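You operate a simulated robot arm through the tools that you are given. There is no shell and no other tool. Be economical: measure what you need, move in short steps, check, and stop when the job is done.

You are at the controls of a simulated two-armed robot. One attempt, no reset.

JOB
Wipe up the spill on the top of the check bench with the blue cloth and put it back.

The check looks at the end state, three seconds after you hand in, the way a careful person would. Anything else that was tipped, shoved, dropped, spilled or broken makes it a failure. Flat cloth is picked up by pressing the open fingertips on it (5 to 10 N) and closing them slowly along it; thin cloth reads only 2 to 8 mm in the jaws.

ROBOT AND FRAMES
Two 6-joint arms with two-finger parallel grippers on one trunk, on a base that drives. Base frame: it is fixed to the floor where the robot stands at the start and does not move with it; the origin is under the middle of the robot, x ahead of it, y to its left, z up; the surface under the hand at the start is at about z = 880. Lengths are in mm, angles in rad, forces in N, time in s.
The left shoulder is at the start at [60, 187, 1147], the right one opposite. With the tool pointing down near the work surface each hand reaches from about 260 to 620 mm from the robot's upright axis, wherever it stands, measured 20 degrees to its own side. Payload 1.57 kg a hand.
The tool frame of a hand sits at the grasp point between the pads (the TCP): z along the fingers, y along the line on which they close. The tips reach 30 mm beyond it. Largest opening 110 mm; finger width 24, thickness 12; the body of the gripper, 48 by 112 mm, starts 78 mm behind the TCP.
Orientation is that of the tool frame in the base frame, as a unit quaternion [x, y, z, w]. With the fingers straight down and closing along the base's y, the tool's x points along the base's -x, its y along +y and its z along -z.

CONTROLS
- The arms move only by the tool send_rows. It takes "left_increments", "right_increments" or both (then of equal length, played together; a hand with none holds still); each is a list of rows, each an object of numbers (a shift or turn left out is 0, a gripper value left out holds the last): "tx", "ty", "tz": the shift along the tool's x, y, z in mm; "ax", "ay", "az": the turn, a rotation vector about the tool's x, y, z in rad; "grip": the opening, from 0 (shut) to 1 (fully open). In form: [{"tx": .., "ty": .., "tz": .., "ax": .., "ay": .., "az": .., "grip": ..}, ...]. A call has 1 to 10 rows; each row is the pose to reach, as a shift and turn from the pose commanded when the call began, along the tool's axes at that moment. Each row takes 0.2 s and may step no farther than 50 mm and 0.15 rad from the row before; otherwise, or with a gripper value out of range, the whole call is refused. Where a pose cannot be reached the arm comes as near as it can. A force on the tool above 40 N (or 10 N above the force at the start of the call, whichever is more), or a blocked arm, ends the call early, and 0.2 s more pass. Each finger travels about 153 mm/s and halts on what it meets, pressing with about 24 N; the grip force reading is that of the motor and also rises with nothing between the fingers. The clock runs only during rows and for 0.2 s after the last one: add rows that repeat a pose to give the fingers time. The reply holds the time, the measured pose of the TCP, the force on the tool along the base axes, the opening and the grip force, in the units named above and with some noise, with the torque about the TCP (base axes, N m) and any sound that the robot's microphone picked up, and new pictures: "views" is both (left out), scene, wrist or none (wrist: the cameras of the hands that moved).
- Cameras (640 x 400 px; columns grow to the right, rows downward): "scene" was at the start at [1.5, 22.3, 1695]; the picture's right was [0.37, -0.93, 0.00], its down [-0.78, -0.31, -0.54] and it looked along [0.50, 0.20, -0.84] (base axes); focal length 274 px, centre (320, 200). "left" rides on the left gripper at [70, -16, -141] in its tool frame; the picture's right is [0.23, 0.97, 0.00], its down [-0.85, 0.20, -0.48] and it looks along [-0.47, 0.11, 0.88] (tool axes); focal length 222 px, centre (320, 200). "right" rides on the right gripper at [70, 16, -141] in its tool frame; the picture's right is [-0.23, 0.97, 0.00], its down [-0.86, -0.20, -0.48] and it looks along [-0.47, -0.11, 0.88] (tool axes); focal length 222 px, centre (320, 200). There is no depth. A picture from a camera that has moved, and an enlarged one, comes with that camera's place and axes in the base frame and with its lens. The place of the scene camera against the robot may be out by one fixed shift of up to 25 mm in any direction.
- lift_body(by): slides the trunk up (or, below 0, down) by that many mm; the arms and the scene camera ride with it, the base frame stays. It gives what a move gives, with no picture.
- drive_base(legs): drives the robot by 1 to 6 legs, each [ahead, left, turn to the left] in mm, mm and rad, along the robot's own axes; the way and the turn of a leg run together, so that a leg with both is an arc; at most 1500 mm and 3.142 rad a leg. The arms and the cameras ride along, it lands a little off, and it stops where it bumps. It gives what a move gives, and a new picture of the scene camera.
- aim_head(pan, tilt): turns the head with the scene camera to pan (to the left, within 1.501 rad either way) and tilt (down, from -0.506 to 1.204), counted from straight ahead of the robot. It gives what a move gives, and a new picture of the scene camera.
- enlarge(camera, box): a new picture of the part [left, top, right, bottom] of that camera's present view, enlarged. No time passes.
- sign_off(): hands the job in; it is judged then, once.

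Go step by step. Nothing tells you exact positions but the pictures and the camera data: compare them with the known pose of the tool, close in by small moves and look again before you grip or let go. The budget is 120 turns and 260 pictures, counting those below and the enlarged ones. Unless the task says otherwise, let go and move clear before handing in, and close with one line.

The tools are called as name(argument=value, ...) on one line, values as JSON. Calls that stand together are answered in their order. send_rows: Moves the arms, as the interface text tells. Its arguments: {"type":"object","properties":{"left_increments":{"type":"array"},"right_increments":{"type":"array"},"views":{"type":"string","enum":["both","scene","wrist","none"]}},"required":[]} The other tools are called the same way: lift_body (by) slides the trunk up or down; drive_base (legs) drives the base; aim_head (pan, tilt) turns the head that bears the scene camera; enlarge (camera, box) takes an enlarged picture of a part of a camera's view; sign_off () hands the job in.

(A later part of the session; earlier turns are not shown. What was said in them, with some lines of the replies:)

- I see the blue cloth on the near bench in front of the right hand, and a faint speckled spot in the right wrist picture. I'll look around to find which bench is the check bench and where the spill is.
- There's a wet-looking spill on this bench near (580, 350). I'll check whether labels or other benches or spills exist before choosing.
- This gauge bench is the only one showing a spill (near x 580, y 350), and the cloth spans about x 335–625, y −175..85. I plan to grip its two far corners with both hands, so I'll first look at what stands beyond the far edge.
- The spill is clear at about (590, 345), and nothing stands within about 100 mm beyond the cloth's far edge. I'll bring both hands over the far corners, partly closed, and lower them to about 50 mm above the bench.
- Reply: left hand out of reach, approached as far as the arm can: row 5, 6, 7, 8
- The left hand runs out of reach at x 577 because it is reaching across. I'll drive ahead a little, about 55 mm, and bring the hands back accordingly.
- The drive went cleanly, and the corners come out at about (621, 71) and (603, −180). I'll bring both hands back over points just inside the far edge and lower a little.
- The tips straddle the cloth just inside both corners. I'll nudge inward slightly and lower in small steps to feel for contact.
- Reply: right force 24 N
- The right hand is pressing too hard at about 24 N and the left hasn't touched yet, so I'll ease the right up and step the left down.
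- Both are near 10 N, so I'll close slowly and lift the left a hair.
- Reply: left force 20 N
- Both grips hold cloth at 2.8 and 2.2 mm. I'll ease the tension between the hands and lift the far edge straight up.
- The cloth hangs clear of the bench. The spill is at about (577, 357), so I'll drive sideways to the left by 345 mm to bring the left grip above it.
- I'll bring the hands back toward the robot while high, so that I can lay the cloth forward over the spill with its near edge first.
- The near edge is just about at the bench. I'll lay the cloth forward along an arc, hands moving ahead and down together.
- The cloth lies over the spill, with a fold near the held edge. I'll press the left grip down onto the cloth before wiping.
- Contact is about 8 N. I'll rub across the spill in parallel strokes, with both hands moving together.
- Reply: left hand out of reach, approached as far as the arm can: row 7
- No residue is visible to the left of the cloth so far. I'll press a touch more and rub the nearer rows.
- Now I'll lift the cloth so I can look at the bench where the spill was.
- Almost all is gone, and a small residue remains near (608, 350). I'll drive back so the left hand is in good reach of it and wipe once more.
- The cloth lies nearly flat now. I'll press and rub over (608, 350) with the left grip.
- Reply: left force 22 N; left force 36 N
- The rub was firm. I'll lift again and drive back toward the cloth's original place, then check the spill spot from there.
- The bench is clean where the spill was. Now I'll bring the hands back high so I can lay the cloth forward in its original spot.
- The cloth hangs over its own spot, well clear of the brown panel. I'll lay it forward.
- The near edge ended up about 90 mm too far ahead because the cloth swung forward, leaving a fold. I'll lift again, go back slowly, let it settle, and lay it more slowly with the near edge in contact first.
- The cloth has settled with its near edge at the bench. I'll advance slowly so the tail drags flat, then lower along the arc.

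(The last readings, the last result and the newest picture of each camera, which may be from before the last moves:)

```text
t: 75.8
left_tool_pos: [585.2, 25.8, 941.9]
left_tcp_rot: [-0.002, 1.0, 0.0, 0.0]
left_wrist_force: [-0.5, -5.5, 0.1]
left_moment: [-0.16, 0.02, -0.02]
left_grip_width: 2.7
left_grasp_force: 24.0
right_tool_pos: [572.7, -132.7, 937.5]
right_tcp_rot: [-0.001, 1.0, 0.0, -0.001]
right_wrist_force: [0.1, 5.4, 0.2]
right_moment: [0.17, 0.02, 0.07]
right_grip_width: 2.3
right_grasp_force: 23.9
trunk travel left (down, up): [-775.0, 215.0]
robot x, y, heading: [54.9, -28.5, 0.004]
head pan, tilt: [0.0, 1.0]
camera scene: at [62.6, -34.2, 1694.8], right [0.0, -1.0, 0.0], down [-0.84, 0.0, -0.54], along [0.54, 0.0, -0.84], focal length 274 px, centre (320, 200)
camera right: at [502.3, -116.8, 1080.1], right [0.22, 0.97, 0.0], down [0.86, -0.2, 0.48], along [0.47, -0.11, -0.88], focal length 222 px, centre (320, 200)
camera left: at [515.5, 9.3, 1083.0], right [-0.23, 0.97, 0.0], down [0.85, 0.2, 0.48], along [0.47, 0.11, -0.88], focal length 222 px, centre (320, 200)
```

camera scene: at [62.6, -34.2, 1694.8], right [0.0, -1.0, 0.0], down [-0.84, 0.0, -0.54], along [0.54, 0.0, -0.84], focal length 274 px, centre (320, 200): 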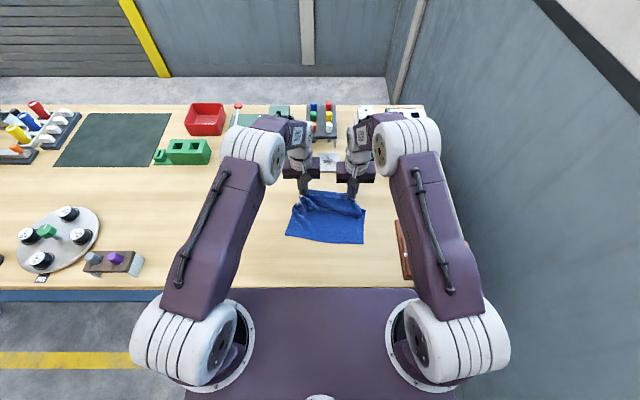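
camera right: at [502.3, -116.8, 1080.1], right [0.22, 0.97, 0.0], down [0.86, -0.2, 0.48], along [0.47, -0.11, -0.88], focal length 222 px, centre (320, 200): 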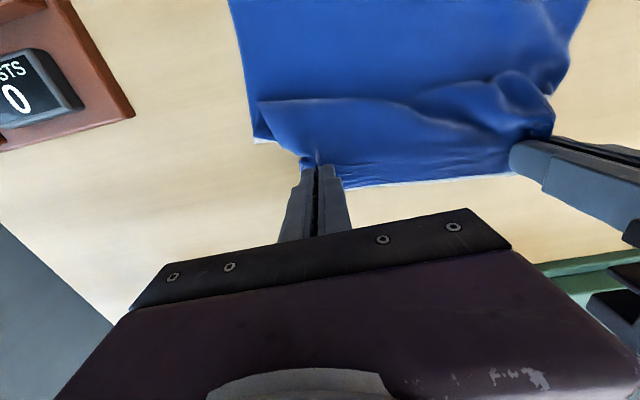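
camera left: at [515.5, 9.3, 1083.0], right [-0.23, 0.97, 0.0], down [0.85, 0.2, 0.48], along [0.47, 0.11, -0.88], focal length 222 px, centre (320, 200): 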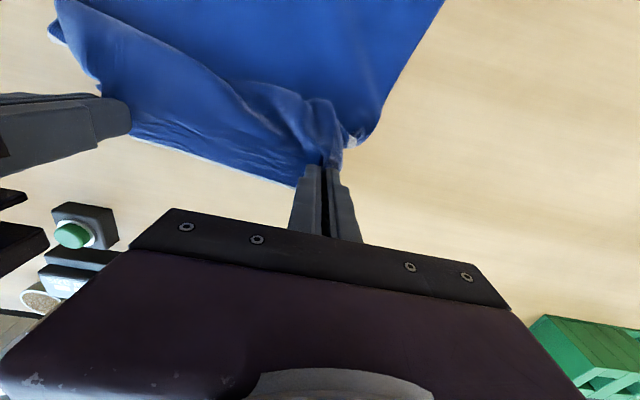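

The near edge trails about 40 mm behind the hands and then stays put once lowered (now x ≈ 425). I'll lift, go back to x ≈ 383, lower there, and run the arc from that point.

send_rows(left_increments=[{"tz": -22, "tx": 10}, {"tz": -44, "tx": 20}, {"tz": -66, "tx": 35}, {"tz": -88, "tx": 50}, {"tz": -110, "tx": 70}, {"tz": -132, "tx": 90}, {"tz": -154, "tx": 105}, {"tz": -176, "tx": 115}, {"tz": -190, "tx": 120}, {"tz": -195, "tx": 120}], right_increments=[{"tz": -22, "tx": 10}, {"tz": -44, "tx": 20}, {"tz": -66, "tx": 35}, {"tz": -88, "tx": 50}, {"tz": -110, "tx": 70}, {"tz": -132, "tx": 90}, {"tz": -156, "tx": 105}, {"tz": -180, "tx": 115}, {"tz": -194, "tx": 120}, {"tz": -199, "tx": 120}], views="none")

lift_body(by=70)

send_rows(left_increments=[{"tx": 12}, {"tx": 24}, {"tx": 36}, {"tx": 48}, {"tx": 60}, {"tx": 70}, {"tx": 78}, {"tx": 82}, {"tx": 82}, {"tx": 82}], right_increments=[{"tx": 12}, {"tx": 24}, {"tx": 36}, {"tx": 48}, {"tx": 60}, {"tx": 70}, {"tx": 78}, {"tx": 82}, {"tx": 82}, {"tx": 82}], views="none")

lift_body(by=-70)

send_rows(left_increments=[{"tz": 8}, {"tz": 16}, {"tz": 16}], right_increments=[{"tz": 8}, {"tz": 16}, {"tz": 16}], views="both")

```text
t: 78.0
left_tool_pos: [463.3, 24.0, 1136.3]
left_tcp_rot: [-0.001, 1.0, -0.001, 0.0]
left_wrist_force: [-0.2, -3.4, 0.2]
left_moment: [-0.07, 0.01, -0.02]
left_grip_width: 2.7
left_grasp_force: 23.6
right_tool_pos: [450.2, -131.9, 1139.3]
right_tcp_rot: [0.0, 1.0, 0.001, 0.001]
right_wrist_force: [0.0, 4.0, 0.4]
right_moment: [0.11, -0.03, 0.01]
right_grip_width: 1.7
right_grasp_force: 23.8
trunk travel left (down, up): [-775.0, 215.0]
robot x, y, heading: [54.0, -29.6, 0.003]
head pan, tilt: [0.0, 1.0]
```

```text
t: 79.1
left_tool_pos: [464.5, 24.3, 1207.1]
left_tcp_rot: [0.0, 1.0, -0.001, 0.0]
left_wrist_force: [-0.5, -3.5, 0.0]
left_moment: [-0.08, -0.02, -0.02]
left_grip_width: 2.8
left_grasp_force: 24.1
right_tool_pos: [450.9, -132.1, 1210.4]
right_tcp_rot: [-0.001, 1.0, 0.001, 0.0]
right_wrist_force: [-0.7, 4.4, 0.0]
right_moment: [0.14, -0.02, 0.02]
right_grip_width: 2.1
right_grasp_force: 23.2
trunk travel left (down, up): [-845.0, 145.0]
robot x, y, heading: [53.8, -29.1, -0.0]
head pan, tilt: [0.0, 1.0]
```

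```text
t: 81.3
left_tool_pos: [382.2, 25.0, 1205.7]
left_tcp_rot: [-0.001, 1.0, 0.0, 0.0]
left_wrist_force: [-0.8, -3.4, -0.3]
left_moment: [-0.12, 0.01, 0.01]
left_grip_width: 2.4
left_grasp_force: 24.2
right_tool_pos: [369.6, -132.9, 1209.3]
right_tcp_rot: [-0.001, 1.0, 0.0, 0.0]
right_wrist_force: [1.1, 2.9, -1.1]
right_moment: [0.12, 0.01, 0.01]
right_grip_width: 2.2
right_grasp_force: 23.6
trunk travel left (down, up): [-845.0, 145.0]
robot x, y, heading: [53.4, -30.3, 0.001]
head pan, tilt: [0.0, 1.0]
```

```text
t: 82.3
left_tool_pos: [381.8, 24.7, 1136.9]
left_tcp_rot: [-0.001, 1.0, -0.001, 0.0]
left_wrist_force: [0.3, -3.6, -0.1]
left_moment: [-0.1, 0.01, -0.03]
left_grip_width: 2.7
left_grasp_force: 24.1
right_tool_pos: [368.8, -132.3, 1138.5]
right_tcp_rot: [0.0, 1.0, 0.0, 0.0]
right_wrist_force: [0.5, 4.4, 0.3]
right_moment: [0.1, 0.04, 0.02]
right_grip_width: 2.0
right_grasp_force: 23.5
trunk travel left (down, up): [-775.0, 215.0]
robot x, y, heading: [54.4, -30.2, 0.0]
head pan, tilt: [0.0, 1.0]
```

```text
t: 83.1
left_tool_pos: [381.1, 24.5, 1121.5]
left_tcp_rot: [0.0, 1.0, 0.0, 0.0]
left_wrist_force: [0.3, -2.2, -0.4]
left_moment: [-0.08, -0.02, 0.0]
left_grip_width: 2.4
left_grasp_force: 24.9
right_tool_pos: [368.4, -132.8, 1123.5]
right_tcp_rot: [-0.001, 1.0, 0.0, 0.0]
right_wrist_force: [-1.7, 3.1, 1.2]
right_moment: [0.1, 0.01, 0.0]
right_grip_width: 2.0
right_grasp_force: 23.6
trunk travel left (down, up): [-775.0, 215.0]
robot x, y, heading: [53.8, -28.1, 0.002]
head pan, tilt: [0.0, 1.0]
camera scene: at [60.2, -34.0, 1694.7], right [0.0, -1.0, 0.0], down [-0.84, 0.0, -0.54], along [0.54, 0.0, -0.84], focal length 274 px, centre (320, 200)
camera right: at [298.2, -116.2, 1265.6], right [0.23, 0.97, 0.0], down [0.86, -0.2, 0.48], along [0.47, -0.11, -0.88], focal length 222 px, centre (320, 200)
camera left: at [311.7, 7.7, 1262.5], right [-0.23, 0.97, 0.0], down [0.85, 0.2, 0.48], along [0.47, 0.11, -0.88], focal length 222 px, centre (320, 200)
```

scene: 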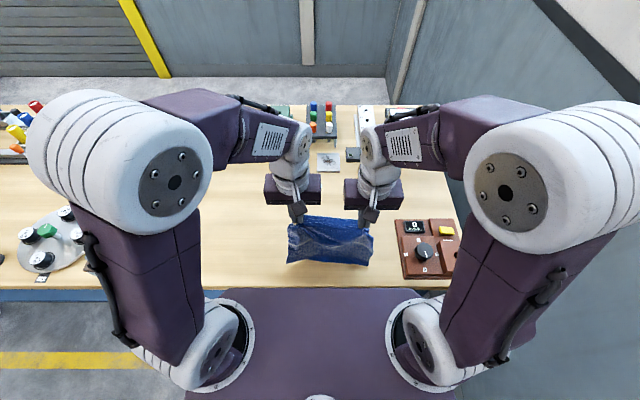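
right: 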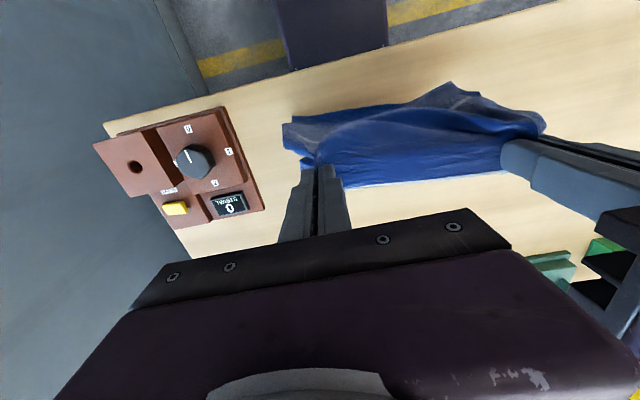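
left: 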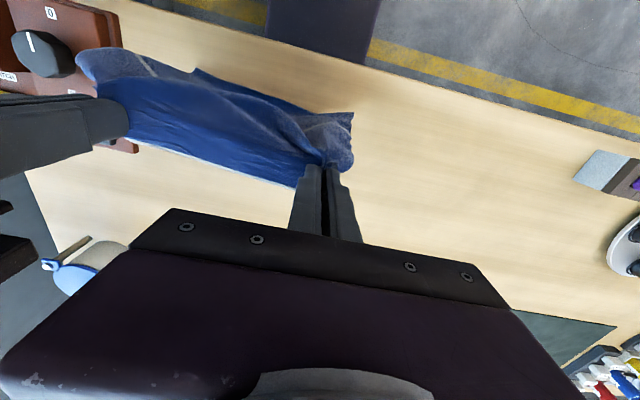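

The near edge is now at about x 350, which is right. I'll lower on a gentle diagonal, then pull forward low.

send_rows(left_increments=[{"tx": -18, "tz": 12}, {"tx": -38, "tz": 27}, {"tx": -58, "tz": 44}, {"tx": -78, "tz": 62}, {"tx": -98, "tz": 80}, {"tx": -116, "tz": 100}, {"tx": -133, "tz": 120}, {"tx": -149, "tz": 140}, {"tx": -162, "tz": 158}, {"tx": -173, "tz": 172}], right_increments=[{"tx": -18, "tz": 12}, {"tx": -38, "tz": 27}, {"tx": -58, "tz": 44}, {"tx": -78, "tz": 62}, {"tx": -98, "tz": 80}, {"tx": -116, "tz": 100}, {"tx": -133, "tz": 120}, {"tx": -149, "tz": 140}, {"tx": -162, "tz": 159}, {"tx": -173, "tz": 174}], views="none")

send_rows(left_increments=[{"tx": -7, "tz": 5}, {"tx": -14, "tz": 10}, {"tx": -21, "tz": 15}, {"tx": -28, "tz": 20}, {"tx": -34, "tz": 23}, {"tx": -40, "tz": 26}, {"tx": -45, "tz": 29}, {"tx": -45, "tz": 29}], right_increments=[{"tx": -7, "tz": 5}, {"tx": -14, "tz": 10}, {"tx": -21, "tz": 15}, {"tx": -28, "tz": 20}, {"tx": -34, "tz": 23}, {"tx": -40, "tz": 26}, {"tx": -45, "tz": 29}, {"tx": -45, "tz": 29}], views="both")

```text
t: 85.3
left_tool_pos: [557.4, 22.9, 947.9]
left_tcp_rot: [-0.001, 1.0, 0.0, -0.001]
left_wrist_force: [0.2, -3.6, 1.0]
left_moment: [-0.1, 0.02, -0.03]
left_grip_width: 2.8
left_grasp_force: 24.3
right_tool_pos: [543.7, -135.5, 950.5]
right_tcp_rot: [-0.003, 1.0, 0.0, 0.0]
right_wrist_force: [0.5, 2.6, -0.2]
right_moment: [0.09, 0.02, -0.02]
right_grip_width: 2.2
right_grasp_force: 23.5
trunk travel left (down, up): [-775.0, 215.0]
robot x, y, heading: [51.5, -30.1, 0.001]
head pan, tilt: [0.0, 1.0]
```

```text
t: 87.1
left_tool_pos: [601.5, 25.1, 920.8]
left_tcp_rot: [-0.001, 1.0, 0.0, 0.0]
left_wrist_force: [-0.5, -6.1, -0.2]
left_moment: [-0.14, 0.03, -0.05]
left_grip_width: 2.6
left_grasp_force: 23.8
right_tool_pos: [586.9, -133.0, 921.5]
right_tcp_rot: [0.0, 1.0, -0.001, 0.0]
right_wrist_force: [0.7, 4.5, 0.2]
right_moment: [0.18, -0.03, 0.0]
right_grip_width: 2.1
right_grasp_force: 23.9
trunk travel left (down, up): [-775.0, 215.0]
robot x, y, heading: [55.5, -30.1, -0.001]
head pan, tilt: [0.0, 1.0]
camera scene: at [60.4, -34.1, 1694.7], right [0.0, -1.0, 0.0], down [-0.84, 0.0, -0.54], along [0.54, 0.0, -0.84], focal length 274 px, centre (320, 200)
camera right: at [516.4, -116.3, 1063.0], right [0.22, 0.97, 0.0], down [0.86, -0.2, 0.48], along [0.47, -0.11, -0.88], focal length 222 px, centre (320, 200)
camera left: at [531.2, 9.4, 1061.2], right [-0.23, 0.97, 0.0], down [0.85, 0.2, 0.48], along [0.47, 0.11, -0.88], focal length 222 px, centre (320, 200)
```

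scene: 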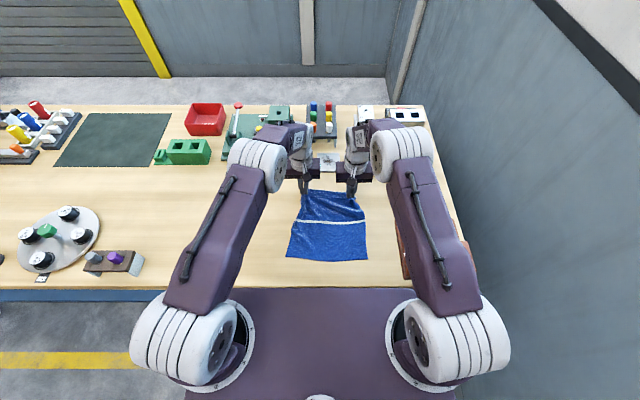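
right: 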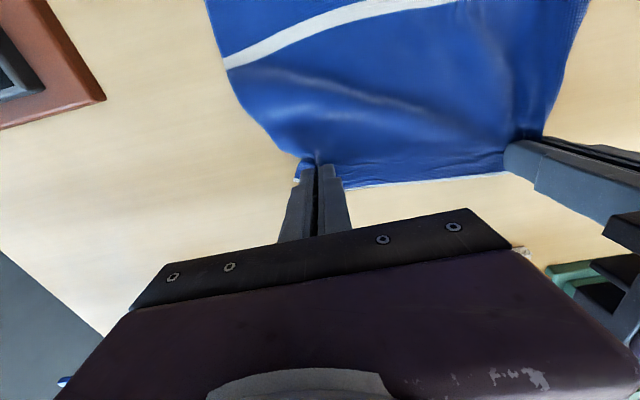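
left: 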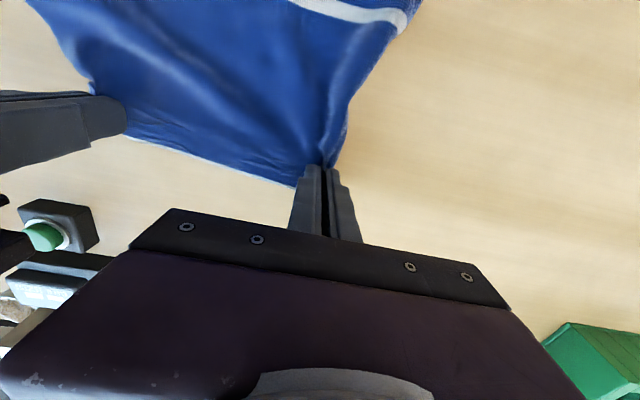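

The cloth is lying flat in its original place. I'll lower to touch and open the fingers slowly, the reverse of the pickup.

send_rows(left_increments=[{"tz": 4}, {"tz": 7}, {"tz": 8.5}, {"tz": 8.5}], right_increments=[{"tz": 4}, {"tz": 7}, {"tz": 8.5}, {"tz": 8.5}], views="none")

send_rows(left_increments=[{"grip": 0.04}, {"grip": 0.08}, {"grip": 0.13}, {"grip": 0.18}, {"grip": 0.24}, {"grip": 0.3}, {"grip": 0.36}, {"grip": 0.42}, {"grip": 0.48}, {"grip": 0.52}], right_increments=[{"grip": 0.04}, {"grip": 0.08}, {"grip": 0.13}, {"grip": 0.18}, {"grip": 0.24}, {"grip": 0.3}, {"grip": 0.36}, {"grip": 0.42}, {"grip": 0.48}, {"grip": 0.52}], views="wrist")

```text
t: 88.1
left_tool_pos: [601.3, 26.3, 911.0]
left_tcp_rot: [-0.002, 1.0, 0.001, 0.001]
left_wrist_force: [3.1, -2.9, 12.4]
left_moment: [-0.08, -0.16, -0.01]
left_grip_width: 2.4
left_grasp_force: 23.8
right_tool_pos: [585.8, -133.6, 912.3]
right_tcp_rot: [-0.001, 1.0, 0.0, 0.001]
right_wrist_force: [1.6, 4.1, 2.5]
right_moment: [0.13, -0.02, 0.05]
right_grip_width: 2.1
right_grasp_force: 23.7
trunk travel left (down, up): [-775.0, 215.0]
robot x, y, heading: [55.3, -30.1, -0.001]
head pan, tilt: [0.0, 1.0]
```

```text
t: 90.3
left_tool_pos: [598.8, 24.5, 911.3]
left_tcp_rot: [-0.001, 1.0, 0.001, 0.001]
left_wrist_force: [-0.4, -6.0, 16.7]
left_moment: [0.22, -0.02, 0.0]
left_grip_width: 51.0
left_grasp_force: 0.0
right_tool_pos: [585.4, -132.4, 912.6]
right_tcp_rot: [-0.001, 1.0, 0.001, 0.001]
right_wrist_force: [0.3, 0.6, 0.1]
right_moment: [0.01, -0.02, 0.01]
right_grip_width: 57.0
right_grasp_force: 0.0
trunk travel left (down, up): [-775.0, 215.0]
robot x, y, heading: [56.6, -28.2, 0.0]
head pan, tilt: [0.0, 1.0]
camera right: at [515.1, -117.5, 1055.2], right [0.23, 0.97, 0.0], down [0.85, -0.2, 0.48], along [0.47, -0.11, -0.88], focal length 222 px, centre (320, 200)
camera left: at [529.1, 7.9, 1053.4], right [-0.23, 0.97, 0.0], down [0.85, 0.2, 0.48], along [0.47, 0.11, -0.88], focal length 222 px, centre (320, 200)
```

right: 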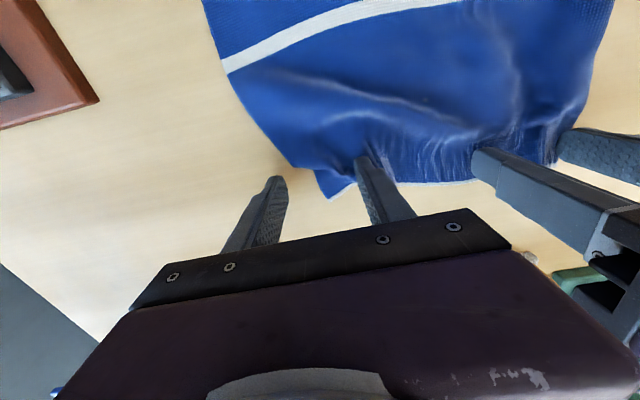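
left: 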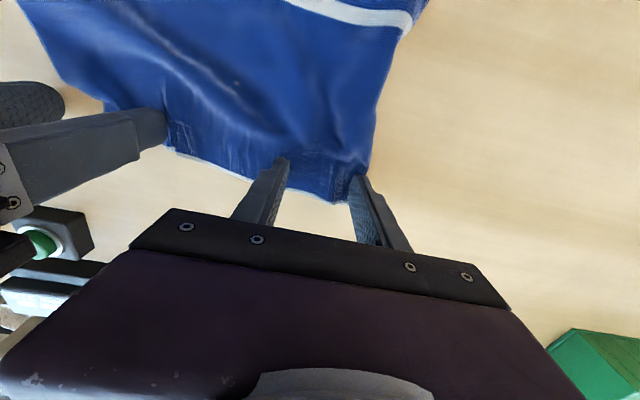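

Both are released. I'll lift straight up, pull the hands aside and look at the cloth.

send_rows(left_increments=[{"tz": -4}, {"tz": -15}, {"tz": -40}, {"tz": -80}, {"tz": -120}, {"tz": -160}, {"tz": -200, "ty": 30}, {"tz": -210, "ty": 70}, {"tz": -210, "ty": 110}, {"tz": -210, "ty": 140}], right_increments=[{"tz": -4}, {"tz": -15}, {"tz": -40}, {"tz": -80}, {"tz": -120}, {"tz": -160}, {"tz": -200}, {"tz": -210}, {"tz": -210}, {"tz": -210}], views="both")

enlarge(camera="scene", box=[240, 160, 420, 280])

```text
t: 92.5
left_tool_pos: [600.0, 165.3, 1119.6]
left_tcp_rot: [0.0, 1.0, 0.0, -0.001]
left_wrist_force: [0.8, -0.8, 0.5]
left_moment: [0.02, 0.0, 0.02]
left_grip_width: 57.4
left_grasp_force: 0.0
right_tool_pos: [584.6, -131.9, 1122.7]
right_tcp_rot: [-0.001, 1.0, -0.001, 0.0]
right_wrist_force: [0.0, 0.1, -1.1]
right_moment: [0.04, 0.0, -0.01]
right_grip_width: 57.3
right_grasp_force: 0.1
trunk travel left (down, up): [-775.0, 215.0]
robot x, y, heading: [56.6, -32.1, 0.006]
head pan, tilt: [0.0, 1.0]
camera scene: at [60.3, -32.6, 1694.7], right [0.0, -1.0, 0.0], down [-0.84, 0.0, -0.54], along [0.54, 0.0, -0.84], focal length 274 px, centre (320, 200)
camera right: at [515.2, -115.4, 1265.9], right [0.23, 0.97, 0.0], down [0.86, -0.2, 0.48], along [0.47, -0.11, -0.88], focal length 222 px, centre (320, 200)
camera left: at [530.1, 149.8, 1261.8], right [-0.23, 0.97, 0.0], down [0.85, 0.2, 0.48], along [0.47, 0.11, -0.88], focal length 222 px, centre (320, 200)
```

scene: 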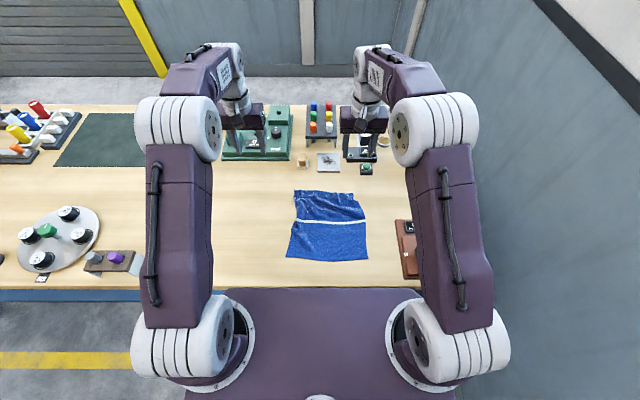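
right: 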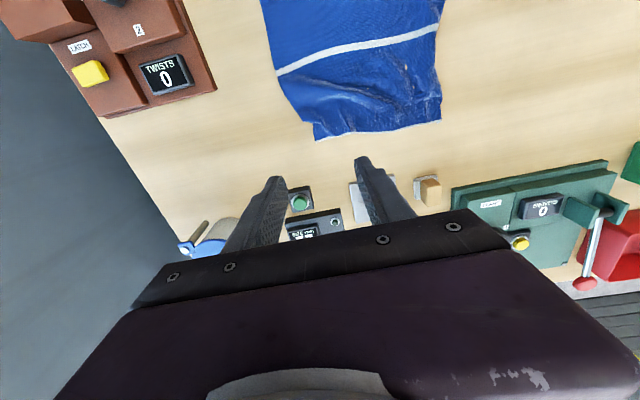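
left: 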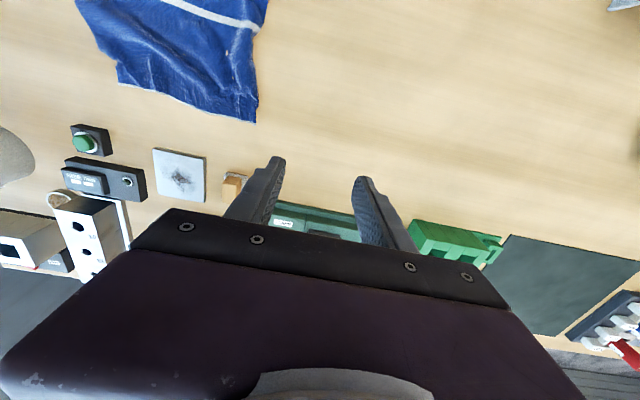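

```text
3.33 times, centred on (330, 220) of scene
camera zoom: at [60.3, -32.6, 1694.7], right [0.0, -1.0, 0.0], down [-0.84, 0.0, -0.54], along [0.54, 0.0, -0.84], focal length 914 px, centre (287, 133)
```

zoom: 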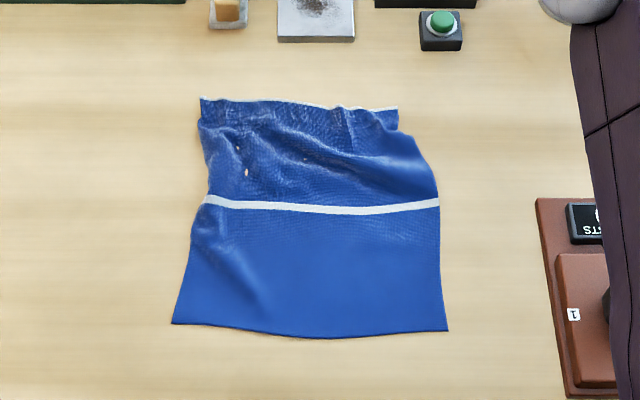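

The cloth is back within about 20 mm and nearly flat. One last check of the wiped area before handing in.

enlarge(camera="left", box=[340, 80, 540, 205])

enlarge(camera="left", box=[60, 0, 380, 200])

```text
3.20 times, centred on (440, 142) of left
camera zoom: at [530.1, 149.8, 1261.8], right [-0.23, 0.97, 0.0], down [0.85, 0.2, 0.48], along [0.47, 0.11, -0.88], focal length 711 px, centre (-64, 384)
```

zoom: 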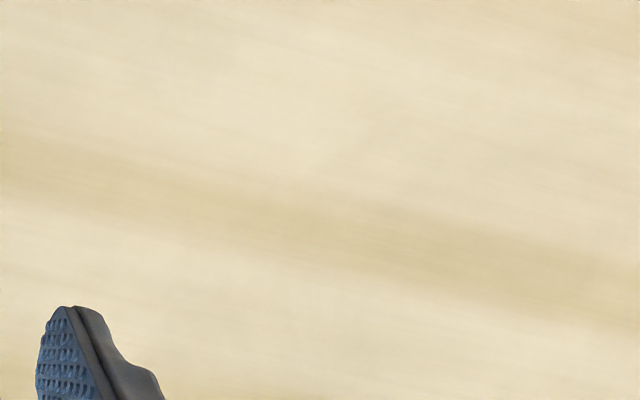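

```text
2.00 times, centred on (220, 100) of left
camera zoom: at [530.1, 149.8, 1261.8], right [-0.23, 0.97, 0.0], down [0.85, 0.2, 0.48], along [0.47, 0.11, -0.88], focal length 444 px, centre (520, 400)
```

zoom: 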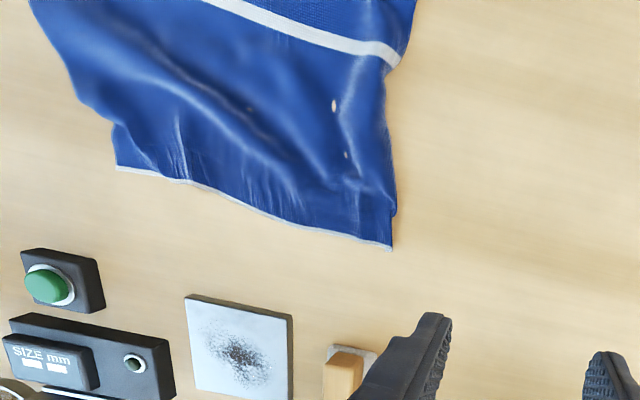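

The bench is clean, the cloth lies back in its place, both hands are clear and nothing else has moved. I'm handing in.

sign_off()

```text
The job is handed in.
```

I wiped up the spill and put the blue cloth back within about 20 mm of where it was, with some wrinkles and a small fold at its far right corner; nothing else looked moved, and I've handed the job in.
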